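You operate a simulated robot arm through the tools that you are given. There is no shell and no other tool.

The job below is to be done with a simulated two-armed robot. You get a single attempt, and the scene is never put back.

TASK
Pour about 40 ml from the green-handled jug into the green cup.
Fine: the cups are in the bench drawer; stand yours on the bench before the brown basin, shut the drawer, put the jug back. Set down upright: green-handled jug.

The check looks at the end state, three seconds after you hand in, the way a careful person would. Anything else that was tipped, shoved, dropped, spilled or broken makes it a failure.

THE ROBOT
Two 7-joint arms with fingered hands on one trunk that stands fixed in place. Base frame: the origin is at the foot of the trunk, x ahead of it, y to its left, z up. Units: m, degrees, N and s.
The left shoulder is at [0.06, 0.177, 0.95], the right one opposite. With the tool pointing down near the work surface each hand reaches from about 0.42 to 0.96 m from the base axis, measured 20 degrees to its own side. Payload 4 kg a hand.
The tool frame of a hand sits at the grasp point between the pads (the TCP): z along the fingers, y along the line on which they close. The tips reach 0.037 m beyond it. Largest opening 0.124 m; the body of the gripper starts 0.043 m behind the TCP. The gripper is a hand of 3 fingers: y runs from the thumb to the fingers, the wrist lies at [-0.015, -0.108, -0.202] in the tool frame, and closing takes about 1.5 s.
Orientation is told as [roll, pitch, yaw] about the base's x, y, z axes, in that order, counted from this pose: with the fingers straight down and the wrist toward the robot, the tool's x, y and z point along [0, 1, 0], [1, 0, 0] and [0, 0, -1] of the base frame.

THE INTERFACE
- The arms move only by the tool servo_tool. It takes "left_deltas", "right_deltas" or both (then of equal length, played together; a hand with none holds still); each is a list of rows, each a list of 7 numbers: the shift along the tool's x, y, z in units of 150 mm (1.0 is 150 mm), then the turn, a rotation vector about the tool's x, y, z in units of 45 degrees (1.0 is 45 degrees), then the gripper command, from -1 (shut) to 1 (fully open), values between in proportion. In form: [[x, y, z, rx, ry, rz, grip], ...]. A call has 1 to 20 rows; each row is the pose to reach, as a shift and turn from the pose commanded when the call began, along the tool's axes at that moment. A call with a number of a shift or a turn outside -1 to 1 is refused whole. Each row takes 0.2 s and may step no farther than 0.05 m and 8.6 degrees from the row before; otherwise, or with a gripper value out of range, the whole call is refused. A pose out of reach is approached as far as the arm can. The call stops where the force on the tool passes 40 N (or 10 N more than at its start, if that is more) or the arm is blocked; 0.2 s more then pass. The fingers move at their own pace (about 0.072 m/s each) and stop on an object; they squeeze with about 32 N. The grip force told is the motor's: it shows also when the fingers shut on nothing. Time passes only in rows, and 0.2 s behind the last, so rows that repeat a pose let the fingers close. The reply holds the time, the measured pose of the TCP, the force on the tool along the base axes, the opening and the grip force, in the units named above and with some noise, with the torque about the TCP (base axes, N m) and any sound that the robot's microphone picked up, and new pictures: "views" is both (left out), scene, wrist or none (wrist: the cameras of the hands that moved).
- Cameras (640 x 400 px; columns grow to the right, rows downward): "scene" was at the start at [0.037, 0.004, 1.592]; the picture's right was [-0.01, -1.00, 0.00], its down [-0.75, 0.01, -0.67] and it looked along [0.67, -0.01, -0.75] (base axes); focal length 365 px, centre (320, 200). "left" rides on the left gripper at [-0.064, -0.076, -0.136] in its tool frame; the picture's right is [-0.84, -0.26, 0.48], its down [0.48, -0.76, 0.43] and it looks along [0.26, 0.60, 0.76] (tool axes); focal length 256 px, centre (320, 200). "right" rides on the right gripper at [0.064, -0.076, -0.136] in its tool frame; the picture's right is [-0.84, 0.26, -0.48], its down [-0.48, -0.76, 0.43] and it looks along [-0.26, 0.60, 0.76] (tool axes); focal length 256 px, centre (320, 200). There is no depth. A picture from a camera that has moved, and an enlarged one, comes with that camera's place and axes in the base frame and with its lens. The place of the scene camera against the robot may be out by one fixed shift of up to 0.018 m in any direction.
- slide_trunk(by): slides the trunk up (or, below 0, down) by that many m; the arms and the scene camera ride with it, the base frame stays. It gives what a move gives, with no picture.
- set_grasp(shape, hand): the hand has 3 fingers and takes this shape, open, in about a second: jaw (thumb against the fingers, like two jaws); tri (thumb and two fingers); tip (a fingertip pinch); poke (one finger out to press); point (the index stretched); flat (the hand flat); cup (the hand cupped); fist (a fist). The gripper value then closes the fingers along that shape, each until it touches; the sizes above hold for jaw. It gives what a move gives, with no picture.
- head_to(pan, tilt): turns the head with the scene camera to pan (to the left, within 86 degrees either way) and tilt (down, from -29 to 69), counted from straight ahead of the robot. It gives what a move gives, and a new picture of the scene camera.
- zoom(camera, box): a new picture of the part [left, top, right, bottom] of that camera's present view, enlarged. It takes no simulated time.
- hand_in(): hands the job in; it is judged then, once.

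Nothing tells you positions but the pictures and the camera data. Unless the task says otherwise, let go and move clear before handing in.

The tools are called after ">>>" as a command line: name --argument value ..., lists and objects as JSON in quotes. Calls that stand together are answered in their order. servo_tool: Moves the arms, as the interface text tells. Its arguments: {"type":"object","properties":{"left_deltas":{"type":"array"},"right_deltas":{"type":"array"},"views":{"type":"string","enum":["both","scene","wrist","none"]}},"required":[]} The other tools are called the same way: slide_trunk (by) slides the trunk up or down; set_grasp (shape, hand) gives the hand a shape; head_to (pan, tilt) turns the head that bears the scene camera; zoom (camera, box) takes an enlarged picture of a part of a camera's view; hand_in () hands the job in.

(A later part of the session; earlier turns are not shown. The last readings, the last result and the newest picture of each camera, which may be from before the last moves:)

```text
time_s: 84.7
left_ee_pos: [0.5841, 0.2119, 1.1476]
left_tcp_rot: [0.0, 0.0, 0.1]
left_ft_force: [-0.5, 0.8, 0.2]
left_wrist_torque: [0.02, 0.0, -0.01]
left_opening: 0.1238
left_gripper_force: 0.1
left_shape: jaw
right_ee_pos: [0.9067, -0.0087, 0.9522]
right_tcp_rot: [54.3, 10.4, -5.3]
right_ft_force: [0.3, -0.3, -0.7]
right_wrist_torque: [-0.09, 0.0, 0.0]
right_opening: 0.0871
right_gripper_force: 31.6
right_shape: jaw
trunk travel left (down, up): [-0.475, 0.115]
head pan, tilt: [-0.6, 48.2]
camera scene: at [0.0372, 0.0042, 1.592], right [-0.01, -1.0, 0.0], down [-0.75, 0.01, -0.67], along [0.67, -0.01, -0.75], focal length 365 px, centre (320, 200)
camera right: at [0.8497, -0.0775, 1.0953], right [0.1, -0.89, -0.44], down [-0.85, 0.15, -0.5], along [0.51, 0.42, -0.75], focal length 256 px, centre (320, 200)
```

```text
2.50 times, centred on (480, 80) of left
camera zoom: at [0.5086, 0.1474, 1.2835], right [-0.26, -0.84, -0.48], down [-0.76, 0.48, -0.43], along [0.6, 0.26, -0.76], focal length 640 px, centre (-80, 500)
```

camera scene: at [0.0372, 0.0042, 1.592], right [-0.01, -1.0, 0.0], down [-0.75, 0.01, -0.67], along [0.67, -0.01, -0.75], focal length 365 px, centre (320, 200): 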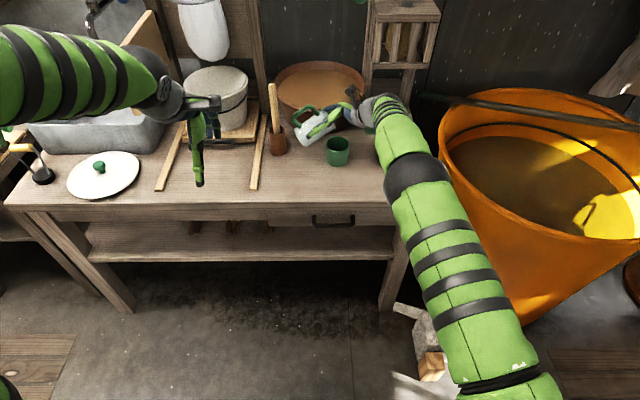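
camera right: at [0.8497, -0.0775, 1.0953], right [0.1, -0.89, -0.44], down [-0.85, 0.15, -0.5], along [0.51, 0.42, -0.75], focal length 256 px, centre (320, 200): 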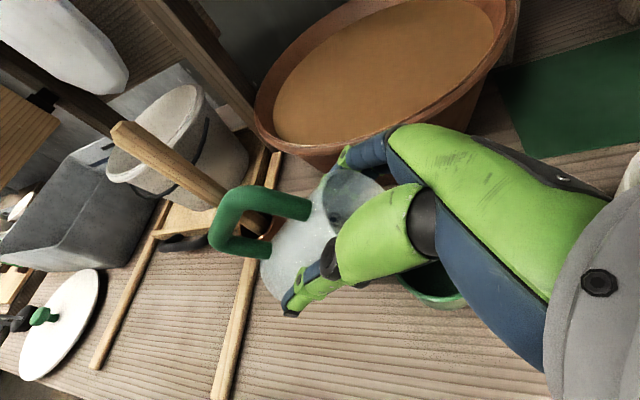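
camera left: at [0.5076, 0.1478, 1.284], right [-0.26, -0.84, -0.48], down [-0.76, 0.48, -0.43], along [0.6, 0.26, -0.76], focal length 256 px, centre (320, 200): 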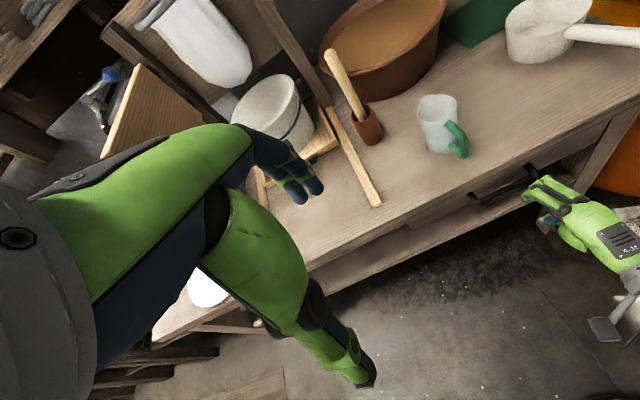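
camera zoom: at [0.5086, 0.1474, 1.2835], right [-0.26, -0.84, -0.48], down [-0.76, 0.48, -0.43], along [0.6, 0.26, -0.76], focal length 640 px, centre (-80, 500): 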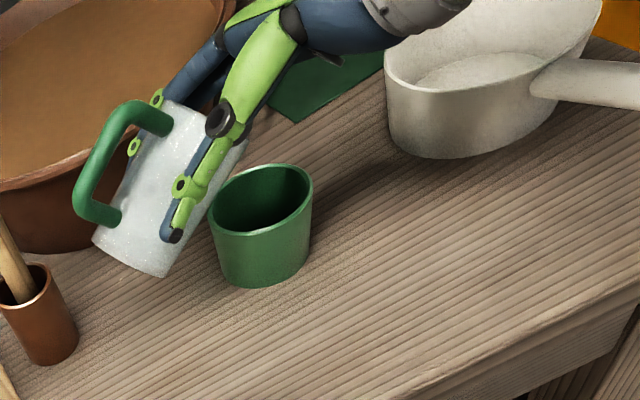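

The lip is centred above the cup and nothing is flowing yet. I'll tilt further in small steps while watching the cup, starting with +4°.

>>> servo_tool --right_deltas '[[-0.038, -0.005, 0.018, 0.014, 0.042, 0.006, -1], [-0.077, -0.01, 0.036, 0.0275, 0.0837, 0.0117, -1], [-0.077, -0.01, 0.036, 0.0275, 0.0837, 0.0117, -1], [-0.077, -0.01, 0.036, 0.0275, 0.0837, 0.0117, -1]]' --views "none"

>>> zoom --camera "scene" --box '[290, 100, 370, 170]'

>>> zoom --camera "left" --box '[400, 30, 500, 120]'

```text
time_s: 85.7
left_ee_pos: [0.5845, 0.2123, 1.146]
left_tcp_rot: [0.1, -0.1, 0.0]
left_ft_force: [0.6, -0.3, -0.4]
left_wrist_torque: [-0.04, 0.0, -0.03]
left_opening: 0.124
left_gripper_force: 0.1
left_shape: jaw
right_ee_pos: [0.904, -0.0109, 0.94]
right_tcp_rot: [58.2, 11.6, -4.6]
right_ft_force: [-0.3, 0.2, -1.8]
right_wrist_torque: [-0.04, 0.01, 0.03]
right_opening: 0.0873
right_gripper_force: 31.7
right_shape: jaw
trunk travel left (down, up): [-0.475, 0.115]
head pan, tilt: [-0.6, 48.2]
```

```text
5.71 times, centred on (330, 135) of scene
camera zoom: at [0.0373, 0.0041, 1.5919], right [-0.01, -1.0, 0.0], down [-0.75, 0.01, -0.67], along [0.67, -0.01, -0.75], focal length 2084 px, centre (263, 571)
```

zoom: 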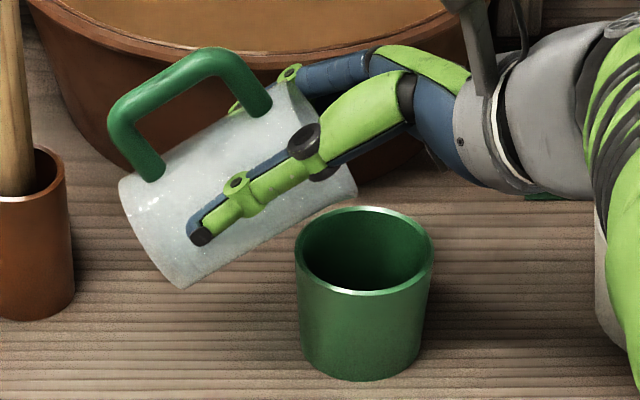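

```text
4.44 times, centred on (450, 75) of left
camera zoom: at [0.5087, 0.1473, 1.2835], right [-0.26, -0.84, -0.48], down [-0.76, 0.48, -0.43], along [0.6, 0.26, -0.76], focal length 1138 px, centre (-258, 756)
```

zoom: 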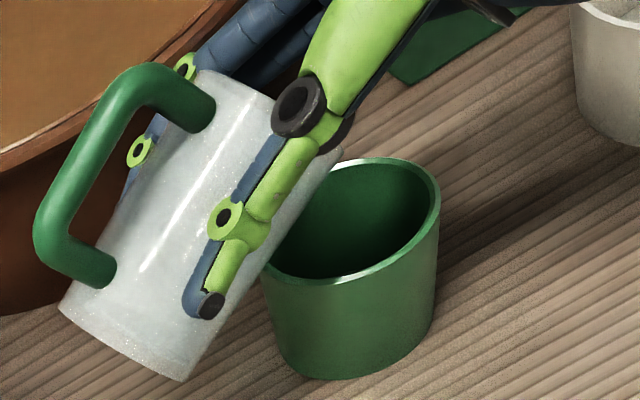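

The lip sits just above the cup's opening in both views and the cup is still dry inside. I'll tilt another 3° and hold.

>>> servo_tool --right_deltas '[[0, -0.01, 0, 0.01, 0.031, 0.0044, -1], [0, -0.02, 0, 0.0206, 0.0627, 0.0088, -1], [0, -0.02, 0, 0.0206, 0.0627, 0.0088, -1], [0, -0.02, 0, 0.0206, 0.0627, 0.0088, -1]]' --views "none"

>>> zoom --camera "scene" --box '[290, 100, 370, 170]'

>>> zoom --camera "left" --box '[400, 30, 500, 120]'

```text
time_s: 86.7
left_ee_pos: [0.584, 0.2123, 1.1464]
left_tcp_rot: [0.0, 0.0, 0.0]
left_ft_force: [0.3, -0.4, -0.3]
left_wrist_torque: [-0.01, 0.03, 0.03]
left_opening: 0.1237
left_gripper_force: 0.0
left_shape: jaw
right_ee_pos: [0.9, -0.0115, 0.9394]
right_tcp_rot: [61.2, 12.4, -3.9]
right_ft_force: [-0.6, 0.7, -1.4]
right_wrist_torque: [-0.06, 0.01, -0.05]
right_opening: 0.0873
right_gripper_force: 31.9
right_shape: jaw
trunk travel left (down, up): [-0.475, 0.115]
head pan, tilt: [-0.6, 48.2]
```

```text
5.71 times, centred on (330, 135) of scene
camera zoom: at [0.0373, 0.0041, 1.5919], right [-0.01, -1.0, 0.0], down [-0.75, 0.01, -0.67], along [0.67, -0.01, -0.75], focal length 2084 px, centre (263, 571)
```

zoom: 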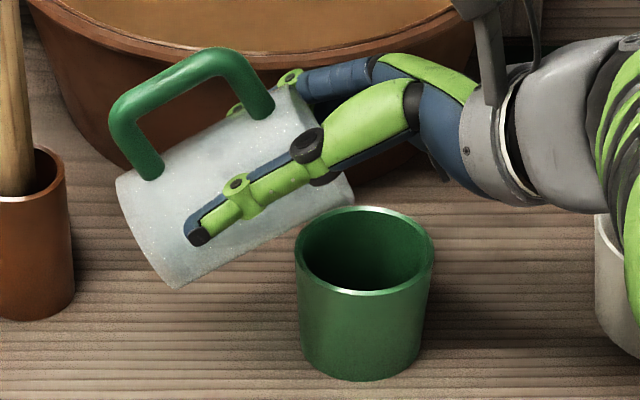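

```text
4.44 times, centred on (450, 75) of left
camera zoom: at [0.5087, 0.1473, 1.2835], right [-0.26, -0.84, -0.48], down [-0.76, 0.48, -0.43], along [0.6, 0.26, -0.76], focal length 1138 px, centre (-258, 756)
```

zoom: 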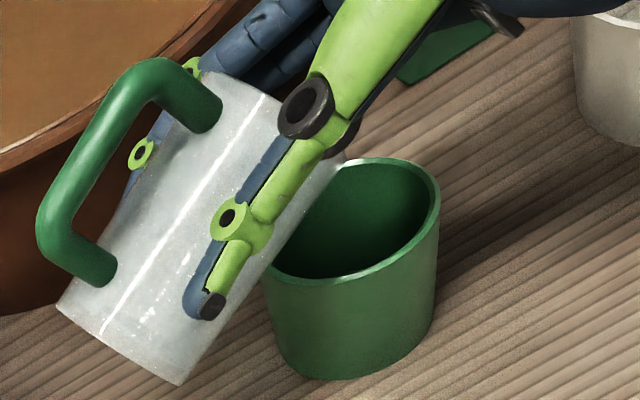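

There's still no flow. I'll tilt another 3°.

>>> servo_tool --right_deltas '[[0, 0, 0, 0.01, 0.031, 0.0044, -1], [0, 0, 0, 0.0206, 0.0627, 0.0088, -1], [0, 0, 0, 0.0206, 0.0627, 0.0088, -1], [0, 0, 0, 0.0206, 0.0627, 0.0088, -1]]' --views "none"

>>> zoom --camera "scene" --box '[290, 100, 370, 170]'

>>> zoom --camera "left" --box '[400, 30, 500, 120]'

```text
time_s: 87.7
left_ee_pos: [0.5852, 0.2118, 1.1465]
left_tcp_rot: [0.0, -0.1, 0.0]
left_ft_force: [-0.1, 0.0, 0.3]
left_wrist_torque: [-0.01, 0.01, 0.01]
left_opening: 0.1239
left_gripper_force: 0.2
left_shape: jaw
right_ee_pos: [0.9001, -0.0114, 0.9389]
right_tcp_rot: [64.0, 13.2, -3.3]
right_ft_force: [0.8, -0.1, -1.1]
right_wrist_torque: [-0.07, 0.0, -0.03]
right_opening: 0.087
right_gripper_force: 31.5
right_shape: jaw
trunk travel left (down, up): [-0.475, 0.115]
head pan, tilt: [-0.6, 48.2]
```

```text
5.71 times, centred on (330, 135) of scene
camera zoom: at [0.0373, 0.0041, 1.5919], right [-0.01, -1.0, 0.0], down [-0.75, 0.01, -0.67], along [0.67, -0.01, -0.75], focal length 2084 px, centre (263, 571)
```

zoom: 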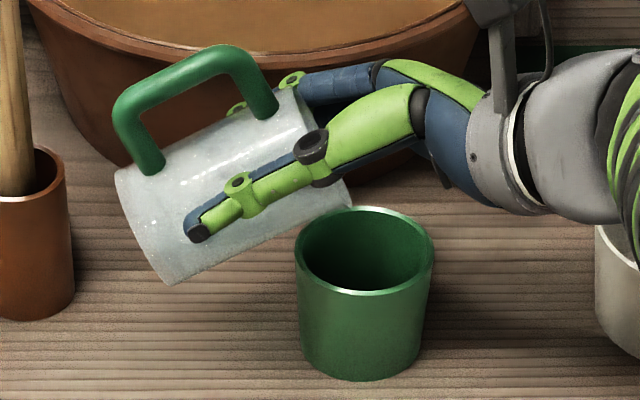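

```text
4.44 times, centred on (450, 75) of left
camera zoom: at [0.5087, 0.1473, 1.2835], right [-0.26, -0.84, -0.48], down [-0.76, 0.48, -0.43], along [0.6, 0.26, -0.76], focal length 1138 px, centre (-258, 756)
```

zoom: 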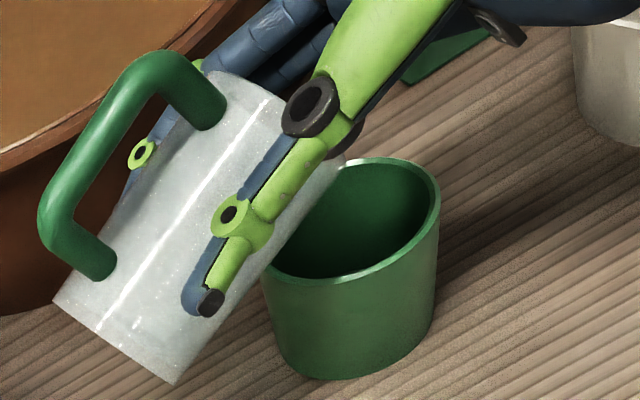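

There's still nothing in the cup. I'll continue in 2° steps.

>>> servo_tool --right_deltas '[[0, 0, 0, 0.007, 0.021, 0.003, -1], [0, 0, 0, 0.0137, 0.0418, 0.0059, -1], [0, 0, 0, 0.0137, 0.0418, 0.0059, -1], [0, 0, 0, 0.0137, 0.0418, 0.0059, -1]]' --views "none"

>>> zoom --camera "scene" --box '[290, 100, 370, 170]'

```text
time_s: 88.7
left_ee_pos: [0.5844, 0.2119, 1.1474]
left_tcp_rot: [0.0, 0.1, 0.1]
left_ft_force: [1.4, 0.5, -0.6]
left_wrist_torque: [-0.02, -0.01, 0.01]
left_opening: 0.1238
left_gripper_force: 0.0
left_shape: jaw
right_ee_pos: [0.8996, -0.0109, 0.9411]
right_tcp_rot: [66.1, 13.7, -2.9]
right_ft_force: [-0.2, 0.5, -1.5]
right_wrist_torque: [-0.03, 0.01, 0.03]
right_opening: 0.0873
right_gripper_force: 31.8
right_shape: jaw
trunk travel left (down, up): [-0.475, 0.115]
head pan, tilt: [-0.6, 48.2]
```

```text
5.71 times, centred on (330, 135) of scene
camera zoom: at [0.0373, 0.0041, 1.5919], right [-0.01, -1.0, 0.0], down [-0.75, 0.01, -0.67], along [0.67, -0.01, -0.75], focal length 2084 px, centre (263, 571)
```

zoom: 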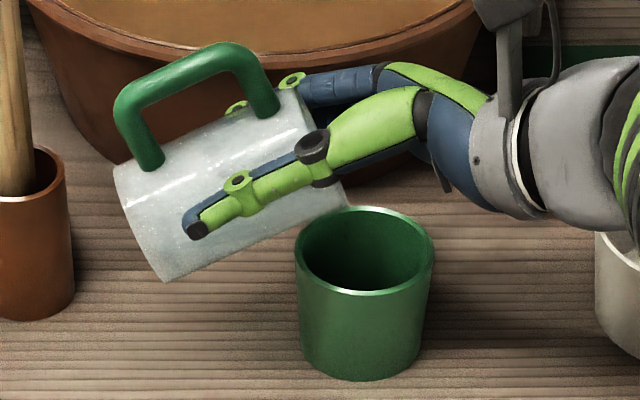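

>>> servo_tool --right_deltas '[[0, 0.01, 0, 0.007, 0.021, 0.003, -1], [0, 0.02, 0, 0.0137, 0.0418, 0.0059, -1], [0, 0.02, 0, 0.0137, 0.0418, 0.0059, -1], [0, 0.02, 0, 0.0137, 0.0418, 0.0059, -1]]' --views "none"

>>> zoom --camera "scene" --box '[290, 100, 370, 170]'

>>> zoom --camera "left" --box '[400, 30, 500, 120]'

```text
time_s: 89.7
left_ee_pos: [0.584, 0.2126, 1.1462]
left_tcp_rot: [0.0, 0.0, 0.0]
left_ft_force: [-0.4, -0.6, -0.2]
left_wrist_torque: [-0.02, 0.03, 0.01]
left_opening: 0.1236
left_gripper_force: 0.1
left_shape: jaw
right_ee_pos: [0.9036, -0.0106, 0.9403]
right_tcp_rot: [68.0, 14.2, -2.3]
right_ft_force: [-0.3, -0.4, -1.9]
right_wrist_torque: [-0.03, 0.02, -0.02]
right_opening: 0.087
right_gripper_force: 31.9
right_shape: jaw
trunk travel left (down, up): [-0.475, 0.115]
head pan, tilt: [-0.6, 48.2]
```

```text
5.71 times, centred on (330, 135) of scene
camera zoom: at [0.0373, 0.0041, 1.5919], right [-0.01, -1.0, 0.0], down [-0.75, 0.01, -0.67], along [0.67, -0.01, -0.75], focal length 2084 px, centre (263, 571)
```

zoom: 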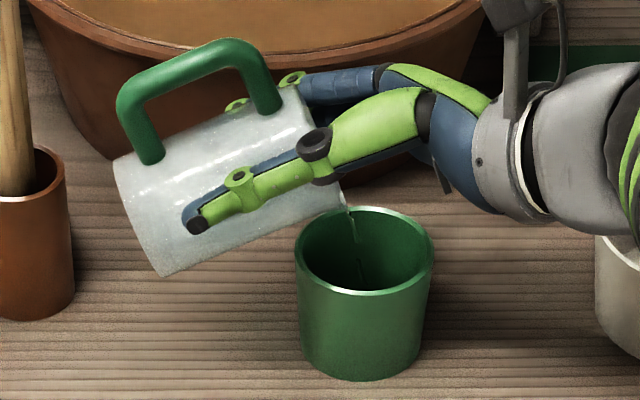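

```text
4.44 times, centred on (450, 75) of left
camera zoom: at [0.5087, 0.1473, 1.2835], right [-0.26, -0.84, -0.48], down [-0.76, 0.48, -0.43], along [0.6, 0.26, -0.76], focal length 1138 px, centre (-258, 756)
```

zoom: 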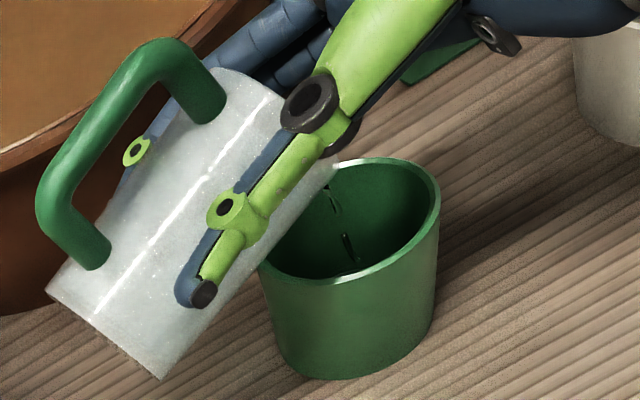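

Flow has started, and a thin stream is falling cleanly into the cup. I'll hold this tilt for a moment and watch.

>>> servo_tool --right_deltas '[[0, 0, 0, 0, 0, 0, -1], [0, 0, 0, 0, 0, 0, -1], [0, 0, 0, 0, 0, 0, -1], [0, 0, 0, 0, 0, 0, -1]]' --views "none"

>>> zoom --camera "scene" --box '[310, 120, 360, 170]'

>>> zoom --camera "left" --box '[440, 55, 510, 120]'

```text
time_s: 90.7
left_ee_pos: [0.5855, 0.2125, 1.1471]
left_tcp_rot: [0.0, 0.1, 0.0]
left_ft_force: [0.1, 0.0, -0.3]
left_wrist_torque: [0.0, 0.01, 0.02]
left_opening: 0.1237
left_gripper_force: 0.1
left_shape: jaw
right_ee_pos: [0.9032, -0.0116, 0.939]
right_tcp_rot: [68.1, 14.1, -2.3]
right_ft_force: [-0.1, -0.5, -0.6]
right_wrist_torque: [-0.02, -0.01, 0.02]
right_opening: 0.0873
right_gripper_force: 32.5
right_shape: jaw
trunk travel left (down, up): [-0.475, 0.115]
head pan, tilt: [-0.6, 48.2]
```

```text
8.00 times, centred on (335, 145) of scene
camera zoom: at [0.0373, 0.0041, 1.592], right [-0.01, -1.0, 0.0], down [-0.75, 0.01, -0.67], along [0.67, -0.01, -0.75], focal length 2917 px, centre (200, 640)
```

zoom: 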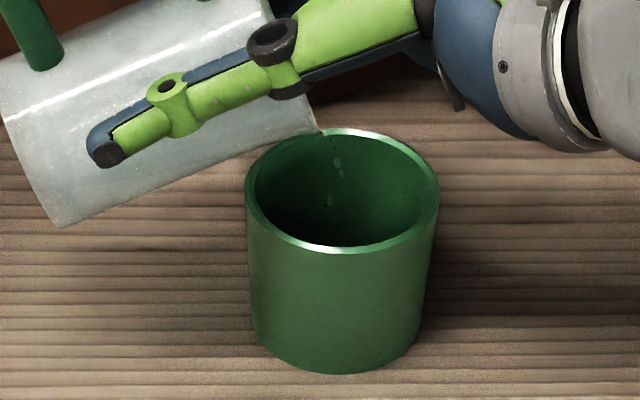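

```text
6.15 times, centred on (475, 88) of left
camera zoom: at [0.5087, 0.1473, 1.2835], right [-0.26, -0.84, -0.48], down [-0.76, 0.48, -0.43], along [0.6, 0.26, -0.76], focal length 1575 px, centre (-634, 892)
```

zoom: 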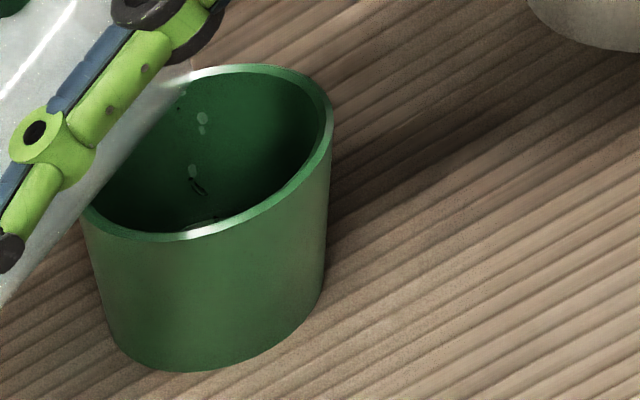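

It has slowed to drips, so only a few ml have gone in so far. I'll continue with +2° and hold.

>>> servo_tool --right_deltas '[[0, 0, 0, 0.007, 0.021, 0.003, -1], [0, 0, 0, 0.0137, 0.0418, 0.0059, -1], [0, 0, 0, 0.0137, 0.0418, 0.0059, -1], [0, 0, 0, 0.0137, 0.0418, 0.0059, -1], [0, 0, 0, 0.0137, 0.0418, 0.0059, -1]]' --views "none"

>>> zoom --camera "scene" --box '[310, 120, 360, 170]'

>>> zoom --camera "left" --box '[440, 55, 510, 120]'

```text
time_s: 91.9
left_ee_pos: [0.5861, 0.2126, 1.1466]
left_tcp_rot: [0.1, 0.0, 0.0]
left_ft_force: [0.2, 0.2, 0.6]
left_wrist_torque: [0.0, 0.01, 0.04]
left_opening: 0.1234
left_gripper_force: 0.0
left_shape: jaw
right_ee_pos: [0.9032, -0.0111, 0.9402]
right_tcp_rot: [70.0, 14.5, -1.8]
right_ft_force: [-0.6, 0.2, -1.1]
right_wrist_torque: [-0.04, 0.0, 0.0]
right_opening: 0.0872
right_gripper_force: 31.9
right_shape: jaw
trunk travel left (down, up): [-0.475, 0.115]
head pan, tilt: [-0.6, 48.2]
```

```text
8.00 times, centred on (335, 145) of scene
camera zoom: at [0.0372, 0.0041, 1.592], right [-0.01, -1.0, 0.0], down [-0.75, 0.01, -0.67], along [0.67, -0.01, -0.75], focal length 2917 px, centre (200, 640)
```

zoom: 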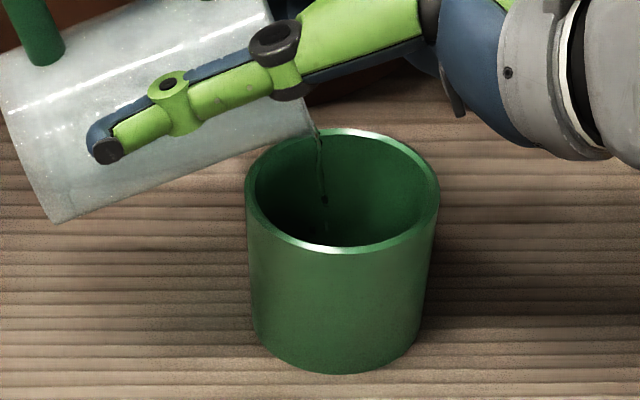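

```text
6.15 times, centred on (475, 88) of left
camera zoom: at [0.5087, 0.1473, 1.2835], right [-0.26, -0.84, -0.48], down [-0.76, 0.48, -0.43], along [0.6, 0.26, -0.76], focal length 1575 px, centre (-634, 892)
```

zoom: 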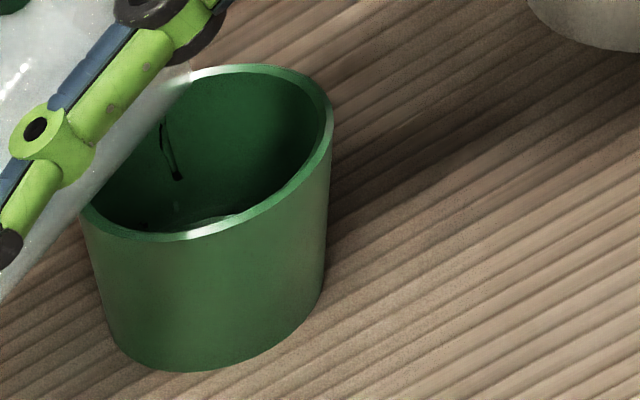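

The stream is steady and lands inside, slightly left of the cup's centre. I'll tilt +2° and shift 6 mm toward -y to stay centred.

>>> servo_tool --right_deltas '[[-0.006, 0.004, -0.019, 0.007, 0.021, 0.003, -1], [-0.012, 0.008, -0.038, 0.0137, 0.0418, 0.0059, -1], [-0.012, 0.008, -0.038, 0.0137, 0.0418, 0.0059, -1], [-0.012, 0.008, -0.038, 0.0137, 0.0418, 0.0059, -1], [-0.012, 0.008, -0.038, 0.0137, 0.0418, 0.0059, -1]]' --views "none"

>>> zoom --camera "scene" --box '[310, 120, 360, 170]'

>>> zoom --camera "left" --box '[440, 55, 510, 120]'

```text
time_s: 93.1
left_ee_pos: [0.585, 0.2123, 1.1463]
left_tcp_rot: [0.0, 0.0, 0.0]
left_ft_force: [0.5, -0.2, 0.3]
left_wrist_torque: [-0.01, 0.02, 0.03]
left_opening: 0.1238
left_gripper_force: 0.1
left_shape: jaw
right_ee_pos: [0.9048, -0.0177, 0.9395]
right_tcp_rot: [72.1, 15.1, -1.2]
right_ft_force: [0.6, -0.7, -1.7]
right_wrist_torque: [-0.03, 0.0, 0.0]
right_opening: 0.0872
right_gripper_force: 32.2
right_shape: jaw
trunk travel left (down, up): [-0.475, 0.115]
head pan, tilt: [-0.6, 48.2]
```

```text
8.00 times, centred on (335, 145) of scene
camera zoom: at [0.0372, 0.0041, 1.592], right [-0.01, -1.0, 0.0], down [-0.75, 0.01, -0.67], along [0.67, -0.01, -0.75], focal length 2917 px, centre (200, 640)
```

zoom: 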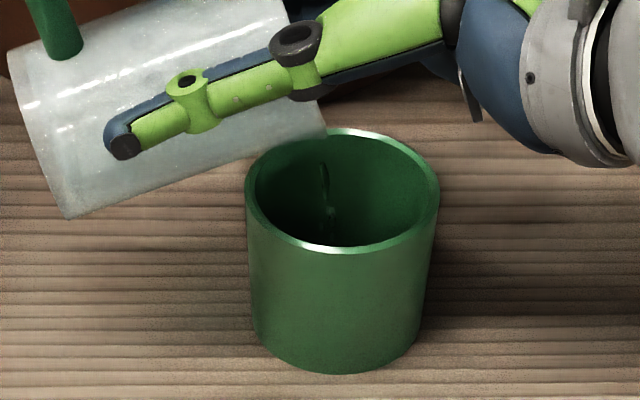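

```text
6.15 times, centred on (475, 88) of left
camera zoom: at [0.5087, 0.1473, 1.2835], right [-0.26, -0.84, -0.48], down [-0.76, 0.48, -0.43], along [0.6, 0.26, -0.76], focal length 1575 px, centre (-634, 892)
```

zoom: 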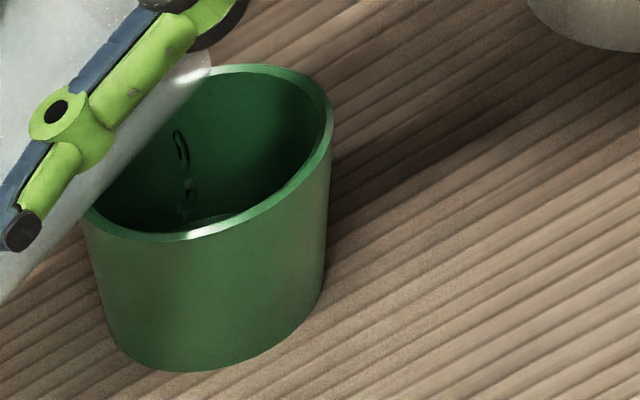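

The water keeps running cleanly into the cup. I'll go +2° more, hold, and then check the amount.

>>> servo_tool --right_deltas '[[0, 0, -0.01, 0.007, 0.021, 0.003, -1], [0, 0, -0.02, 0.0137, 0.0418, 0.0059, -1], [0, 0, -0.02, 0.0137, 0.0418, 0.0059, -1], [0, 0, -0.02, 0.0137, 0.0418, 0.0059, -1], [0, 0, -0.02, 0.0137, 0.0418, 0.0059, -1], [0, 0, -0.02, 0.0137, 0.0418, 0.0059, -1], [0, 0, -0.02, 0.0137, 0.0418, 0.0059, -1]]'

>>> zoom --camera "scene" --box '[310, 120, 360, 170]'

>>> zoom --camera "left" --box '[440, 55, 510, 120]'

```text
time_s: 94.7
left_ee_pos: [0.585, 0.2116, 1.1471]
left_tcp_rot: [0.0, 0.0, 0.0]
left_ft_force: [0.1, 0.7, 0.7]
left_wrist_torque: [-0.05, 0.01, 0.02]
left_opening: 0.1235
left_gripper_force: 0.2
left_shape: jaw
right_ee_pos: [0.9047, -0.0199, 0.9414]
right_tcp_rot: [74.1, 15.5, -0.8]
right_ft_force: [0.7, -0.4, -0.3]
right_wrist_torque: [-0.04, 0.02, -0.02]
right_opening: 0.0869
right_gripper_force: 32.1
right_shape: jaw
trunk travel left (down, up): [-0.475, 0.115]
head pan, tilt: [-0.6, 48.2]
camera scene: at [0.0372, 0.0041, 1.592], right [-0.01, -1.0, 0.0], down [-0.75, 0.01, -0.67], along [0.67, -0.01, -0.75], focal length 365 px, centre (320, 200)
camera right: at [0.8569, -0.1335, 1.0566], right [0.06, -0.69, -0.72], down [-0.88, 0.3, -0.36], along [0.46, 0.66, -0.6], focal length 256 px, centre (320, 200)
```

scene: 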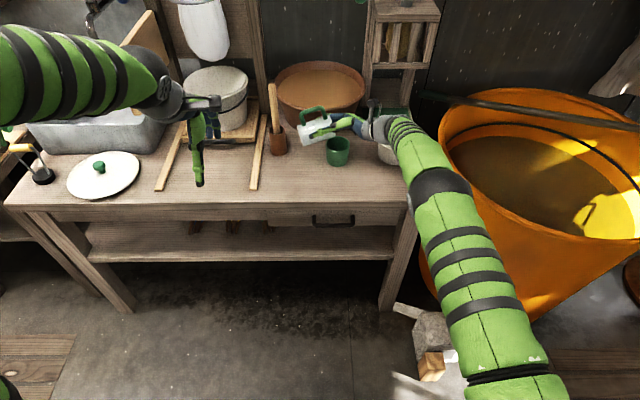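
right: 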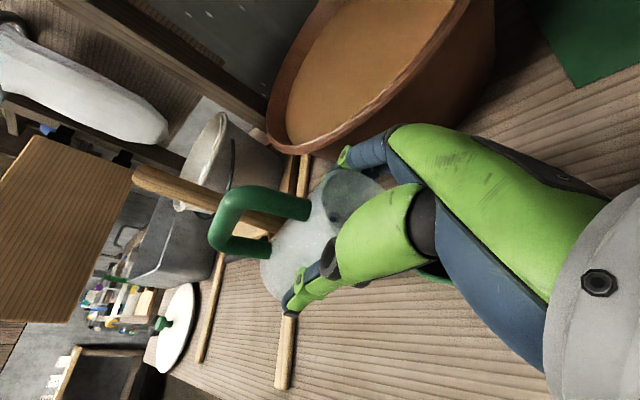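

```text
8.00 times, centred on (335, 145) of scene
camera zoom: at [0.0372, 0.0041, 1.592], right [-0.01, -1.0, 0.0], down [-0.75, 0.01, -0.67], along [0.67, -0.01, -0.75], focal length 2917 px, centre (200, 640)
```

zoom: 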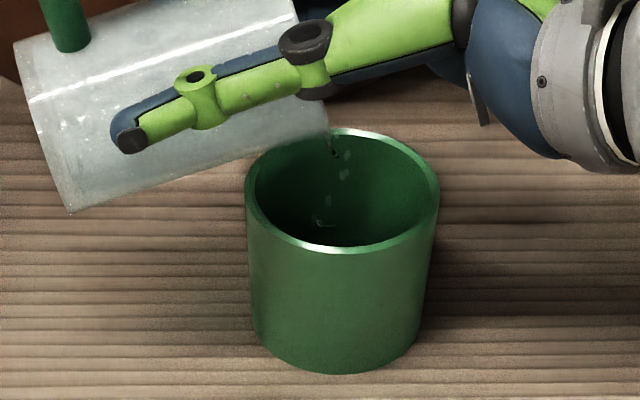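

```text
6.15 times, centred on (475, 88) of left
camera zoom: at [0.5087, 0.1473, 1.2835], right [-0.26, -0.84, -0.48], down [-0.76, 0.48, -0.43], along [0.6, 0.26, -0.76], focal length 1575 px, centre (-634, 892)
```

zoom: 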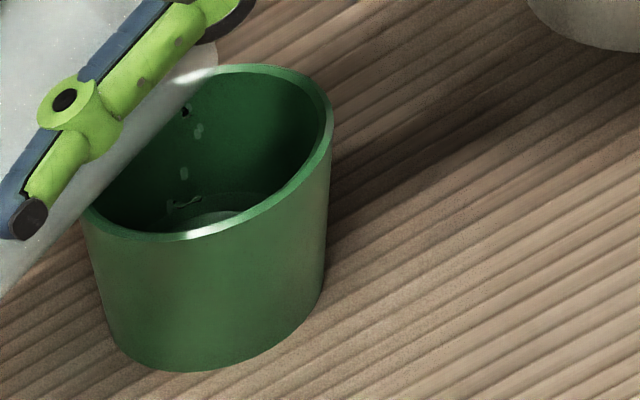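

It's back to drips. I can see a pool at the bottom of the cup in the left camera, so I'll magnify it to estimate the level.

>>> zoom --camera "left" --box '[450, 58, 482, 84]'

>>> zoom --camera "scene" --box '[326, 132, 352, 156]'

```text
15.38 times, centred on (466, 71) of left
camera zoom: at [0.5087, 0.1473, 1.2835], right [-0.26, -0.84, -0.48], down [-0.76, 0.48, -0.43], along [0.6, 0.26, -0.76], focal length 3938 px, centre (-1926, 2185)
```

zoom: 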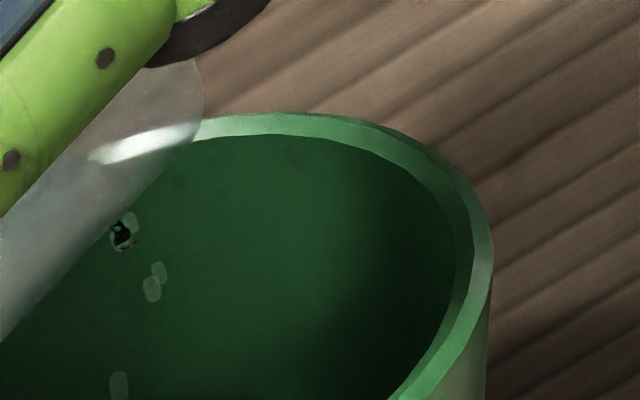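

```text
16.00 times, centred on (339, 144) of scene
camera zoom: at [0.0372, 0.0041, 1.592], right [-0.01, -1.0, 0.0], down [-0.75, 0.01, -0.67], along [0.67, -0.01, -0.75], focal length 5835 px, centre (16, 1096)
```

zoom: 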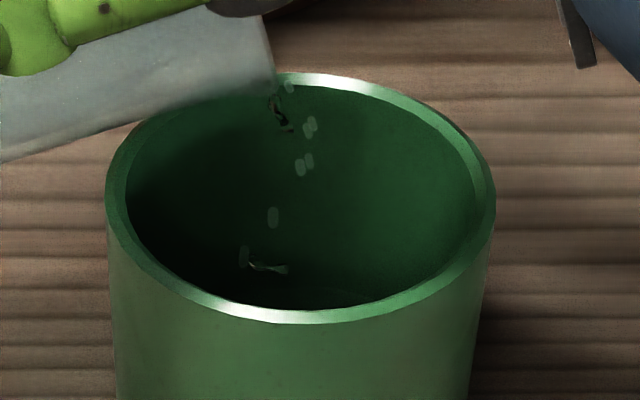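

>>> zoom --camera "left" --box '[452, 68, 484, 94]'

```text
15.38 times, centred on (468, 81) of left
camera zoom: at [0.5087, 0.1473, 1.2835], right [-0.26, -0.84, -0.48], down [-0.76, 0.48, -0.43], along [0.6, 0.26, -0.76], focal length 3938 px, centre (-1957, 2031)
```

zoom: 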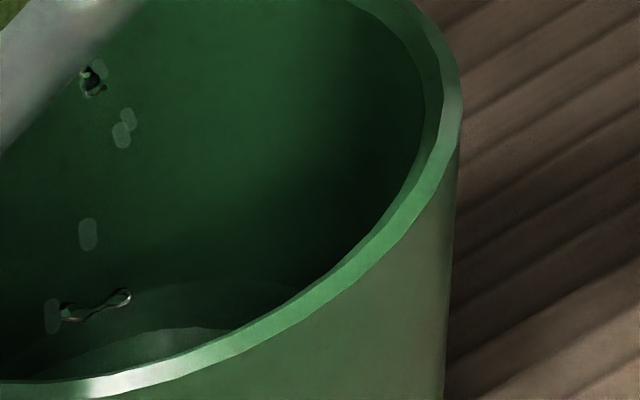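

It's hard to judge the level from here. I'll tip the jug back to stop the drips and move it aside at 45°, then bring the left camera higher for a proper look into the cup.

>>> servo_tool --right_deltas '[[0, 0, 0, -0.029, -0.089, -0.0125, -1], [0, 0, 0, -0.058, -0.178, -0.025, -1], [0, 0, 0, -0.0875, -0.267, -0.0374, -1], [0, 0, 0, -0.1167, -0.3555, -0.0499, -1], [0, 0, 0, -0.1167, -0.3555, -0.0499, -1], [0, 0, 0, -0.1167, -0.3555, -0.0499, -1]]' --views "none"

>>> zoom --camera "scene" --box '[290, 100, 370, 170]'

```text
time_s: 96.1
left_ee_pos: [0.5855, 0.2124, 1.1466]
left_tcp_rot: [0.0, 0.0, 0.0]
left_ft_force: [-0.2, 0.1, 0.3]
left_wrist_torque: [0.01, 0.0, 0.0]
left_opening: 0.1235
left_gripper_force: 0.1
left_shape: jaw
right_ee_pos: [0.9056, -0.0204, 0.9388]
right_tcp_rot: [57.2, 11.4, -4.6]
right_ft_force: [-0.3, 0.1, -1.2]
right_wrist_torque: [-0.05, 0.02, 0.01]
right_opening: 0.0871
right_gripper_force: 32.0
right_shape: jaw
trunk travel left (down, up): [-0.475, 0.115]
head pan, tilt: [-0.6, 48.2]
```

```text
5.71 times, centred on (330, 135) of scene
camera zoom: at [0.0372, 0.0041, 1.592], right [-0.01, -1.0, 0.0], down [-0.75, 0.01, -0.67], along [0.67, -0.01, -0.75], focal length 2084 px, centre (263, 571)
```

zoom: 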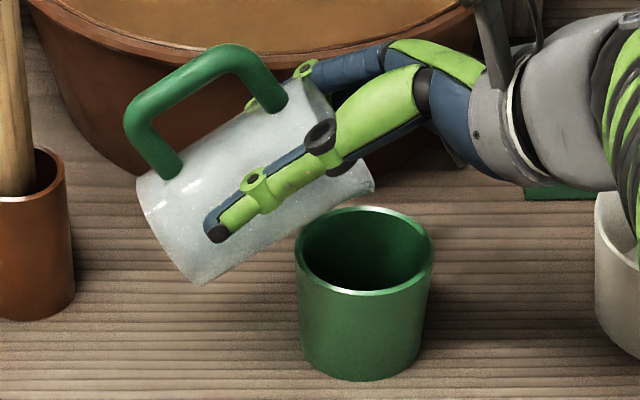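

There are no more drips. I'll tip the jug further upright above the cup before moving it aside, so nothing can fall on the bench.

>>> servo_tool --right_deltas '[[0.07, -0.017, -0.045, -0.0515, -0.157, -0.022, -1], [0.14, -0.034, -0.09, -0.103, -0.314, -0.044, -1], [0.22, -0.053, -0.142, -0.1545, -0.471, -0.066, -1], [0.22, -0.053, -0.142, -0.206, -0.6277, -0.088, -1], [0.22, -0.053, -0.142, -0.206, -0.6277, -0.088, -1]]' --views "none"

>>> zoom --camera "scene" --box '[280, 80, 380, 170]'

>>> zoom --camera "left" --box '[400, 20, 520, 120]'

```text
time_s: 97.3
left_ee_pos: [0.5854, 0.2103, 1.1472]
left_tcp_rot: [0.0, 0.0, 0.0]
left_ft_force: [0.6, 0.0, 0.6]
left_wrist_torque: [-0.02, 0.06, 0.01]
left_opening: 0.1237
left_gripper_force: 0.0
left_shape: jaw
right_ee_pos: [0.9044, -0.0207, 0.9809]
right_tcp_rot: [28.4, 1.9, -8.0]
right_ft_force: [-0.4, -0.1, -0.3]
right_wrist_torque: [-0.03, 0.0, -0.02]
right_opening: 0.087
right_gripper_force: 31.9
right_shape: jaw
trunk travel left (down, up): [-0.475, 0.115]
head pan, tilt: [-0.6, 48.2]
```

```text
4.44 times, centred on (330, 125) of scene
camera zoom: at [0.0371, 0.0036, 1.592], right [-0.01, -1.0, 0.0], down [-0.75, 0.01, -0.67], along [0.67, -0.01, -0.75], focal length 1621 px, centre (276, 533)
```

zoom: 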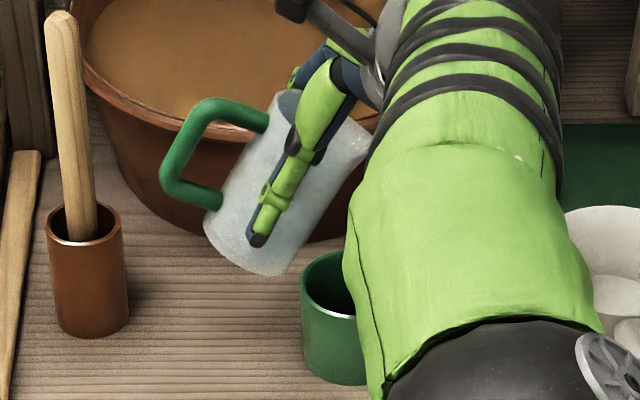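

```text
4.00 times, centred on (460, 70) of left
camera zoom: at [0.5086, 0.1468, 1.2836], right [-0.26, -0.84, -0.48], down [-0.76, 0.48, -0.43], along [0.6, 0.26, -0.76], focal length 1024 px, centre (-240, 720)
```

zoom: 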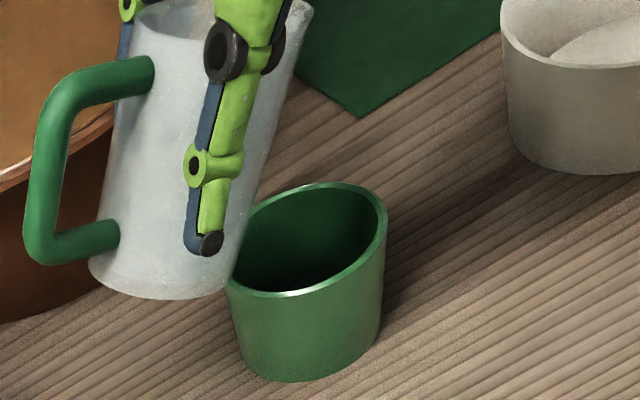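

The jug is steady and dry at the lip. To see into the cup I'll reverse the path: bring the jug upright and back to yaw 60°, where the right wrist camera had a good view into it.

>>> servo_tool --right_deltas '[[0.024, -0.1, 0.004, -0.0515, -0.157, -0.022, -1], [0.048, -0.2, 0.008, -0.103, -0.314, -0.044, -1], [0.072, -0.3, 0.012, -0.1545, -0.471, -0.066, -1], [0.097, -0.398, 0.015, -0.206, -0.6277, -0.088, -1]]' --views "none"

>>> servo_tool --right_deltas '[[0, 0, 0, 0, 0.023, -0.165, -1], [0, 0, 0, 0, 0.046, -0.33, -1], [0, 0, 0, 0, 0.07, -0.495, -1], [0, 0, 0, 0, 0.093, -0.66, -1], [0, 0, 0, 0, 0.116, -0.825, -1], [0, 0, 0, 0, 0.139, -0.99, -1]]' --views "none"

>>> servo_tool --right_deltas '[[0, 0, 0, 0, 0.022, -0.16, -1], [0, 0, 0, 0, 0.045, -0.32, -1], [0, 0, 0, 0, 0.067, -0.48, -1], [0, 0, 0, 0, 0.067, -0.48, -1]]'

```text
time_s: 98.3
left_ee_pos: [0.586, 0.2135, 1.147]
left_tcp_rot: [0.0, 0.1, 0.0]
left_ft_force: [0.1, 0.3, 0.9]
left_wrist_torque: [0.01, 0.0, 0.02]
left_opening: 0.1236
left_gripper_force: 0.1
left_shape: jaw
right_ee_pos: [0.8471, 0.0042, 0.9865]
right_tcp_rot: [0.1, -8.1, -6.5]
right_ft_force: [0.2, 0.1, -0.2]
right_wrist_torque: [0.03, -0.02, 0.0]
right_opening: 0.0867
right_gripper_force: 32.0
right_shape: jaw
trunk travel left (down, up): [-0.475, 0.115]
head pan, tilt: [-0.6, 48.2]
```

```text
time_s: 99.7
left_ee_pos: [0.5851, 0.2121, 1.1469]
left_tcp_rot: [-0.1, 0.0, -0.1]
left_ft_force: [-1.3, 0.3, -1.0]
left_wrist_torque: [0.03, 0.02, 0.01]
left_opening: 0.1233
left_gripper_force: 0.1
left_shape: jaw
right_ee_pos: [0.8487, 0.0018, 0.9869]
right_tcp_rot: [0.2, -8.1, 38.6]
right_ft_force: [0.8, -0.2, -0.2]
right_wrist_torque: [-0.01, 0.04, -0.02]
right_opening: 0.0869
right_gripper_force: 31.9
right_shape: jaw
trunk travel left (down, up): [-0.475, 0.115]
head pan, tilt: [-0.6, 48.2]
```

```text
time_s: 100.7
left_ee_pos: [0.5846, 0.2119, 1.1473]
left_tcp_rot: [0.0, -0.1, 0.0]
left_ft_force: [-0.4, 0.6, -0.4]
left_wrist_torque: [0.02, 0.01, -0.01]
left_opening: 0.1233
left_gripper_force: 0.0
left_shape: jaw
right_ee_pos: [0.8484, 0.0017, 0.9889]
right_tcp_rot: [0.0, -8.0, 60.3]
right_ft_force: [0.8, 0.5, -1.8]
right_wrist_torque: [-0.03, -0.01, 0.04]
right_opening: 0.0866
right_gripper_force: 32.4
right_shape: jaw
trunk travel left (down, up): [-0.475, 0.115]
head pan, tilt: [-0.6, 48.2]
camera scene: at [0.037, 0.0043, 1.592], right [-0.01, -1.0, 0.0], down [-0.75, 0.01, -0.67], along [0.67, -0.01, -0.75], focal length 365 px, centre (320, 200)
camera right: at [0.7459, -0.0491, 1.1131], right [0.82, -0.25, 0.51], down [0.08, -0.84, -0.54], along [0.57, 0.48, -0.67], focal length 256 px, centre (320, 200)
```

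scene: 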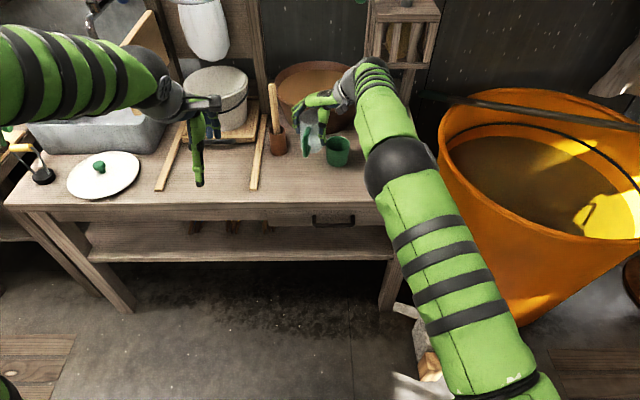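
right: 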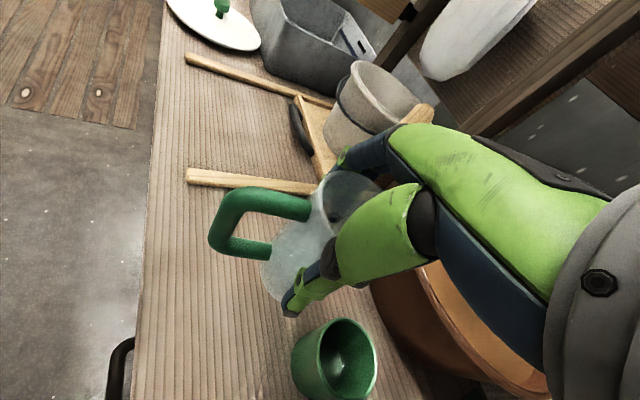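

>>> zoom --camera "right" --box '[280, 310, 390, 400]'

>>> zoom --camera "right" --box '[250, 160, 390, 300]'

>>> zoom --camera "left" --box '[440, 50, 520, 120]'

```text
4.44 times, centred on (335, 355) of right
camera zoom: at [0.7459, -0.0491, 1.1131], right [0.82, -0.25, 0.51], down [0.08, -0.84, -0.54], along [0.57, 0.48, -0.67], focal length 1138 px, centre (253, -489)
```

zoom: 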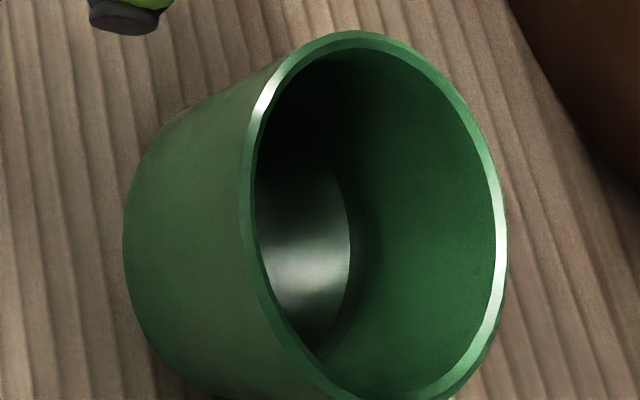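

```text
2.86 times, centred on (320, 230) of right
camera zoom: at [0.7459, -0.0491, 1.1131], right [0.82, -0.25, 0.51], down [0.08, -0.84, -0.54], along [0.57, 0.48, -0.67], focal length 731 px, centre (320, 114)
```

zoom: 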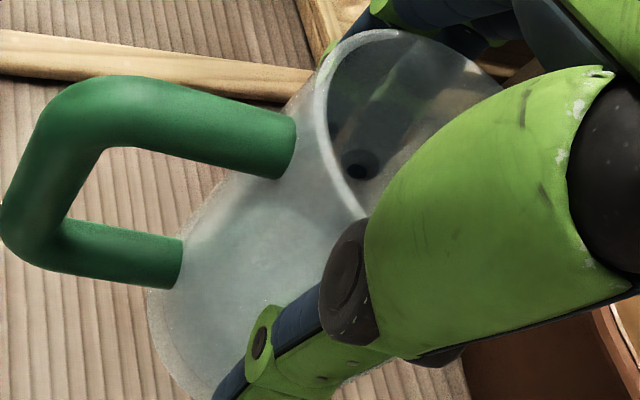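

```text
5.71 times, centred on (480, 85) of left
camera zoom: at [0.5085, 0.1475, 1.2836], right [-0.26, -0.84, -0.48], down [-0.76, 0.48, -0.43], along [0.6, 0.26, -0.76], focal length 1463 px, centre (-594, 857)
```

zoom: 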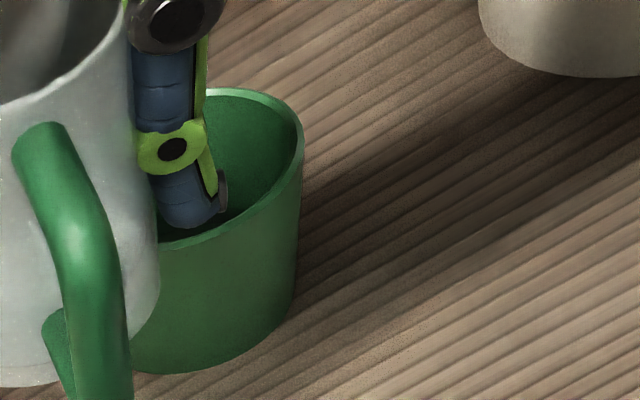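

I can see the cup's floor and the wall above it. I'll magnify this view to find the water line precisely.

>>> zoom --camera "right" --box '[320, 330, 370, 392]'

>>> zoom --camera "right" --box '[330, 345, 360, 375]'

```text
6.45 times, centred on (345, 361) of right
camera zoom: at [0.7459, -0.0491, 1.1131], right [0.82, -0.25, 0.51], down [0.08, -0.84, -0.54], along [0.57, 0.48, -0.67], focal length 1652 px, centre (159, -839)
```

zoom: 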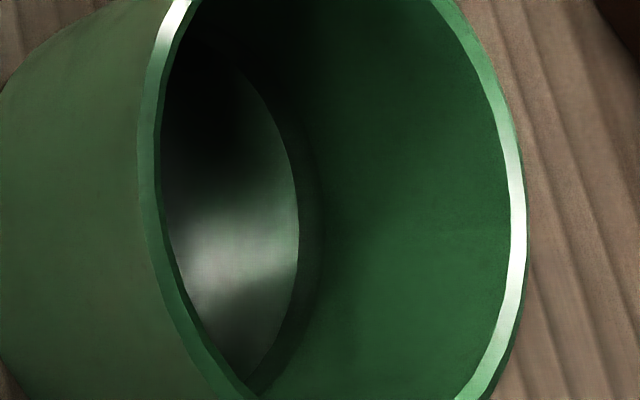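

```text
13.33 times, centred on (345, 360) of right
camera zoom: at [0.7459, -0.0491, 1.1131], right [0.82, -0.25, 0.51], down [0.08, -0.84, -0.54], along [0.57, 0.48, -0.67], focal length 3413 px, centre (-13, -1933)
```

zoom: 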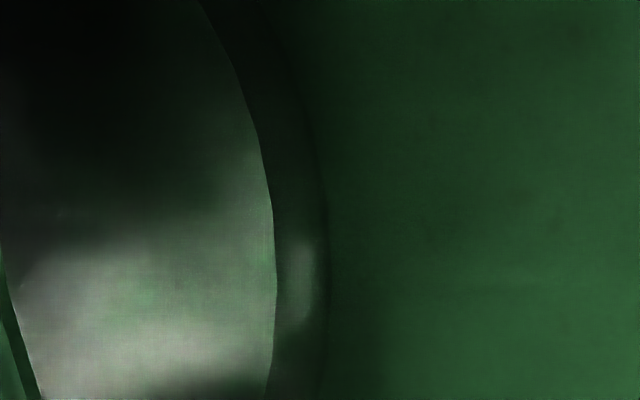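

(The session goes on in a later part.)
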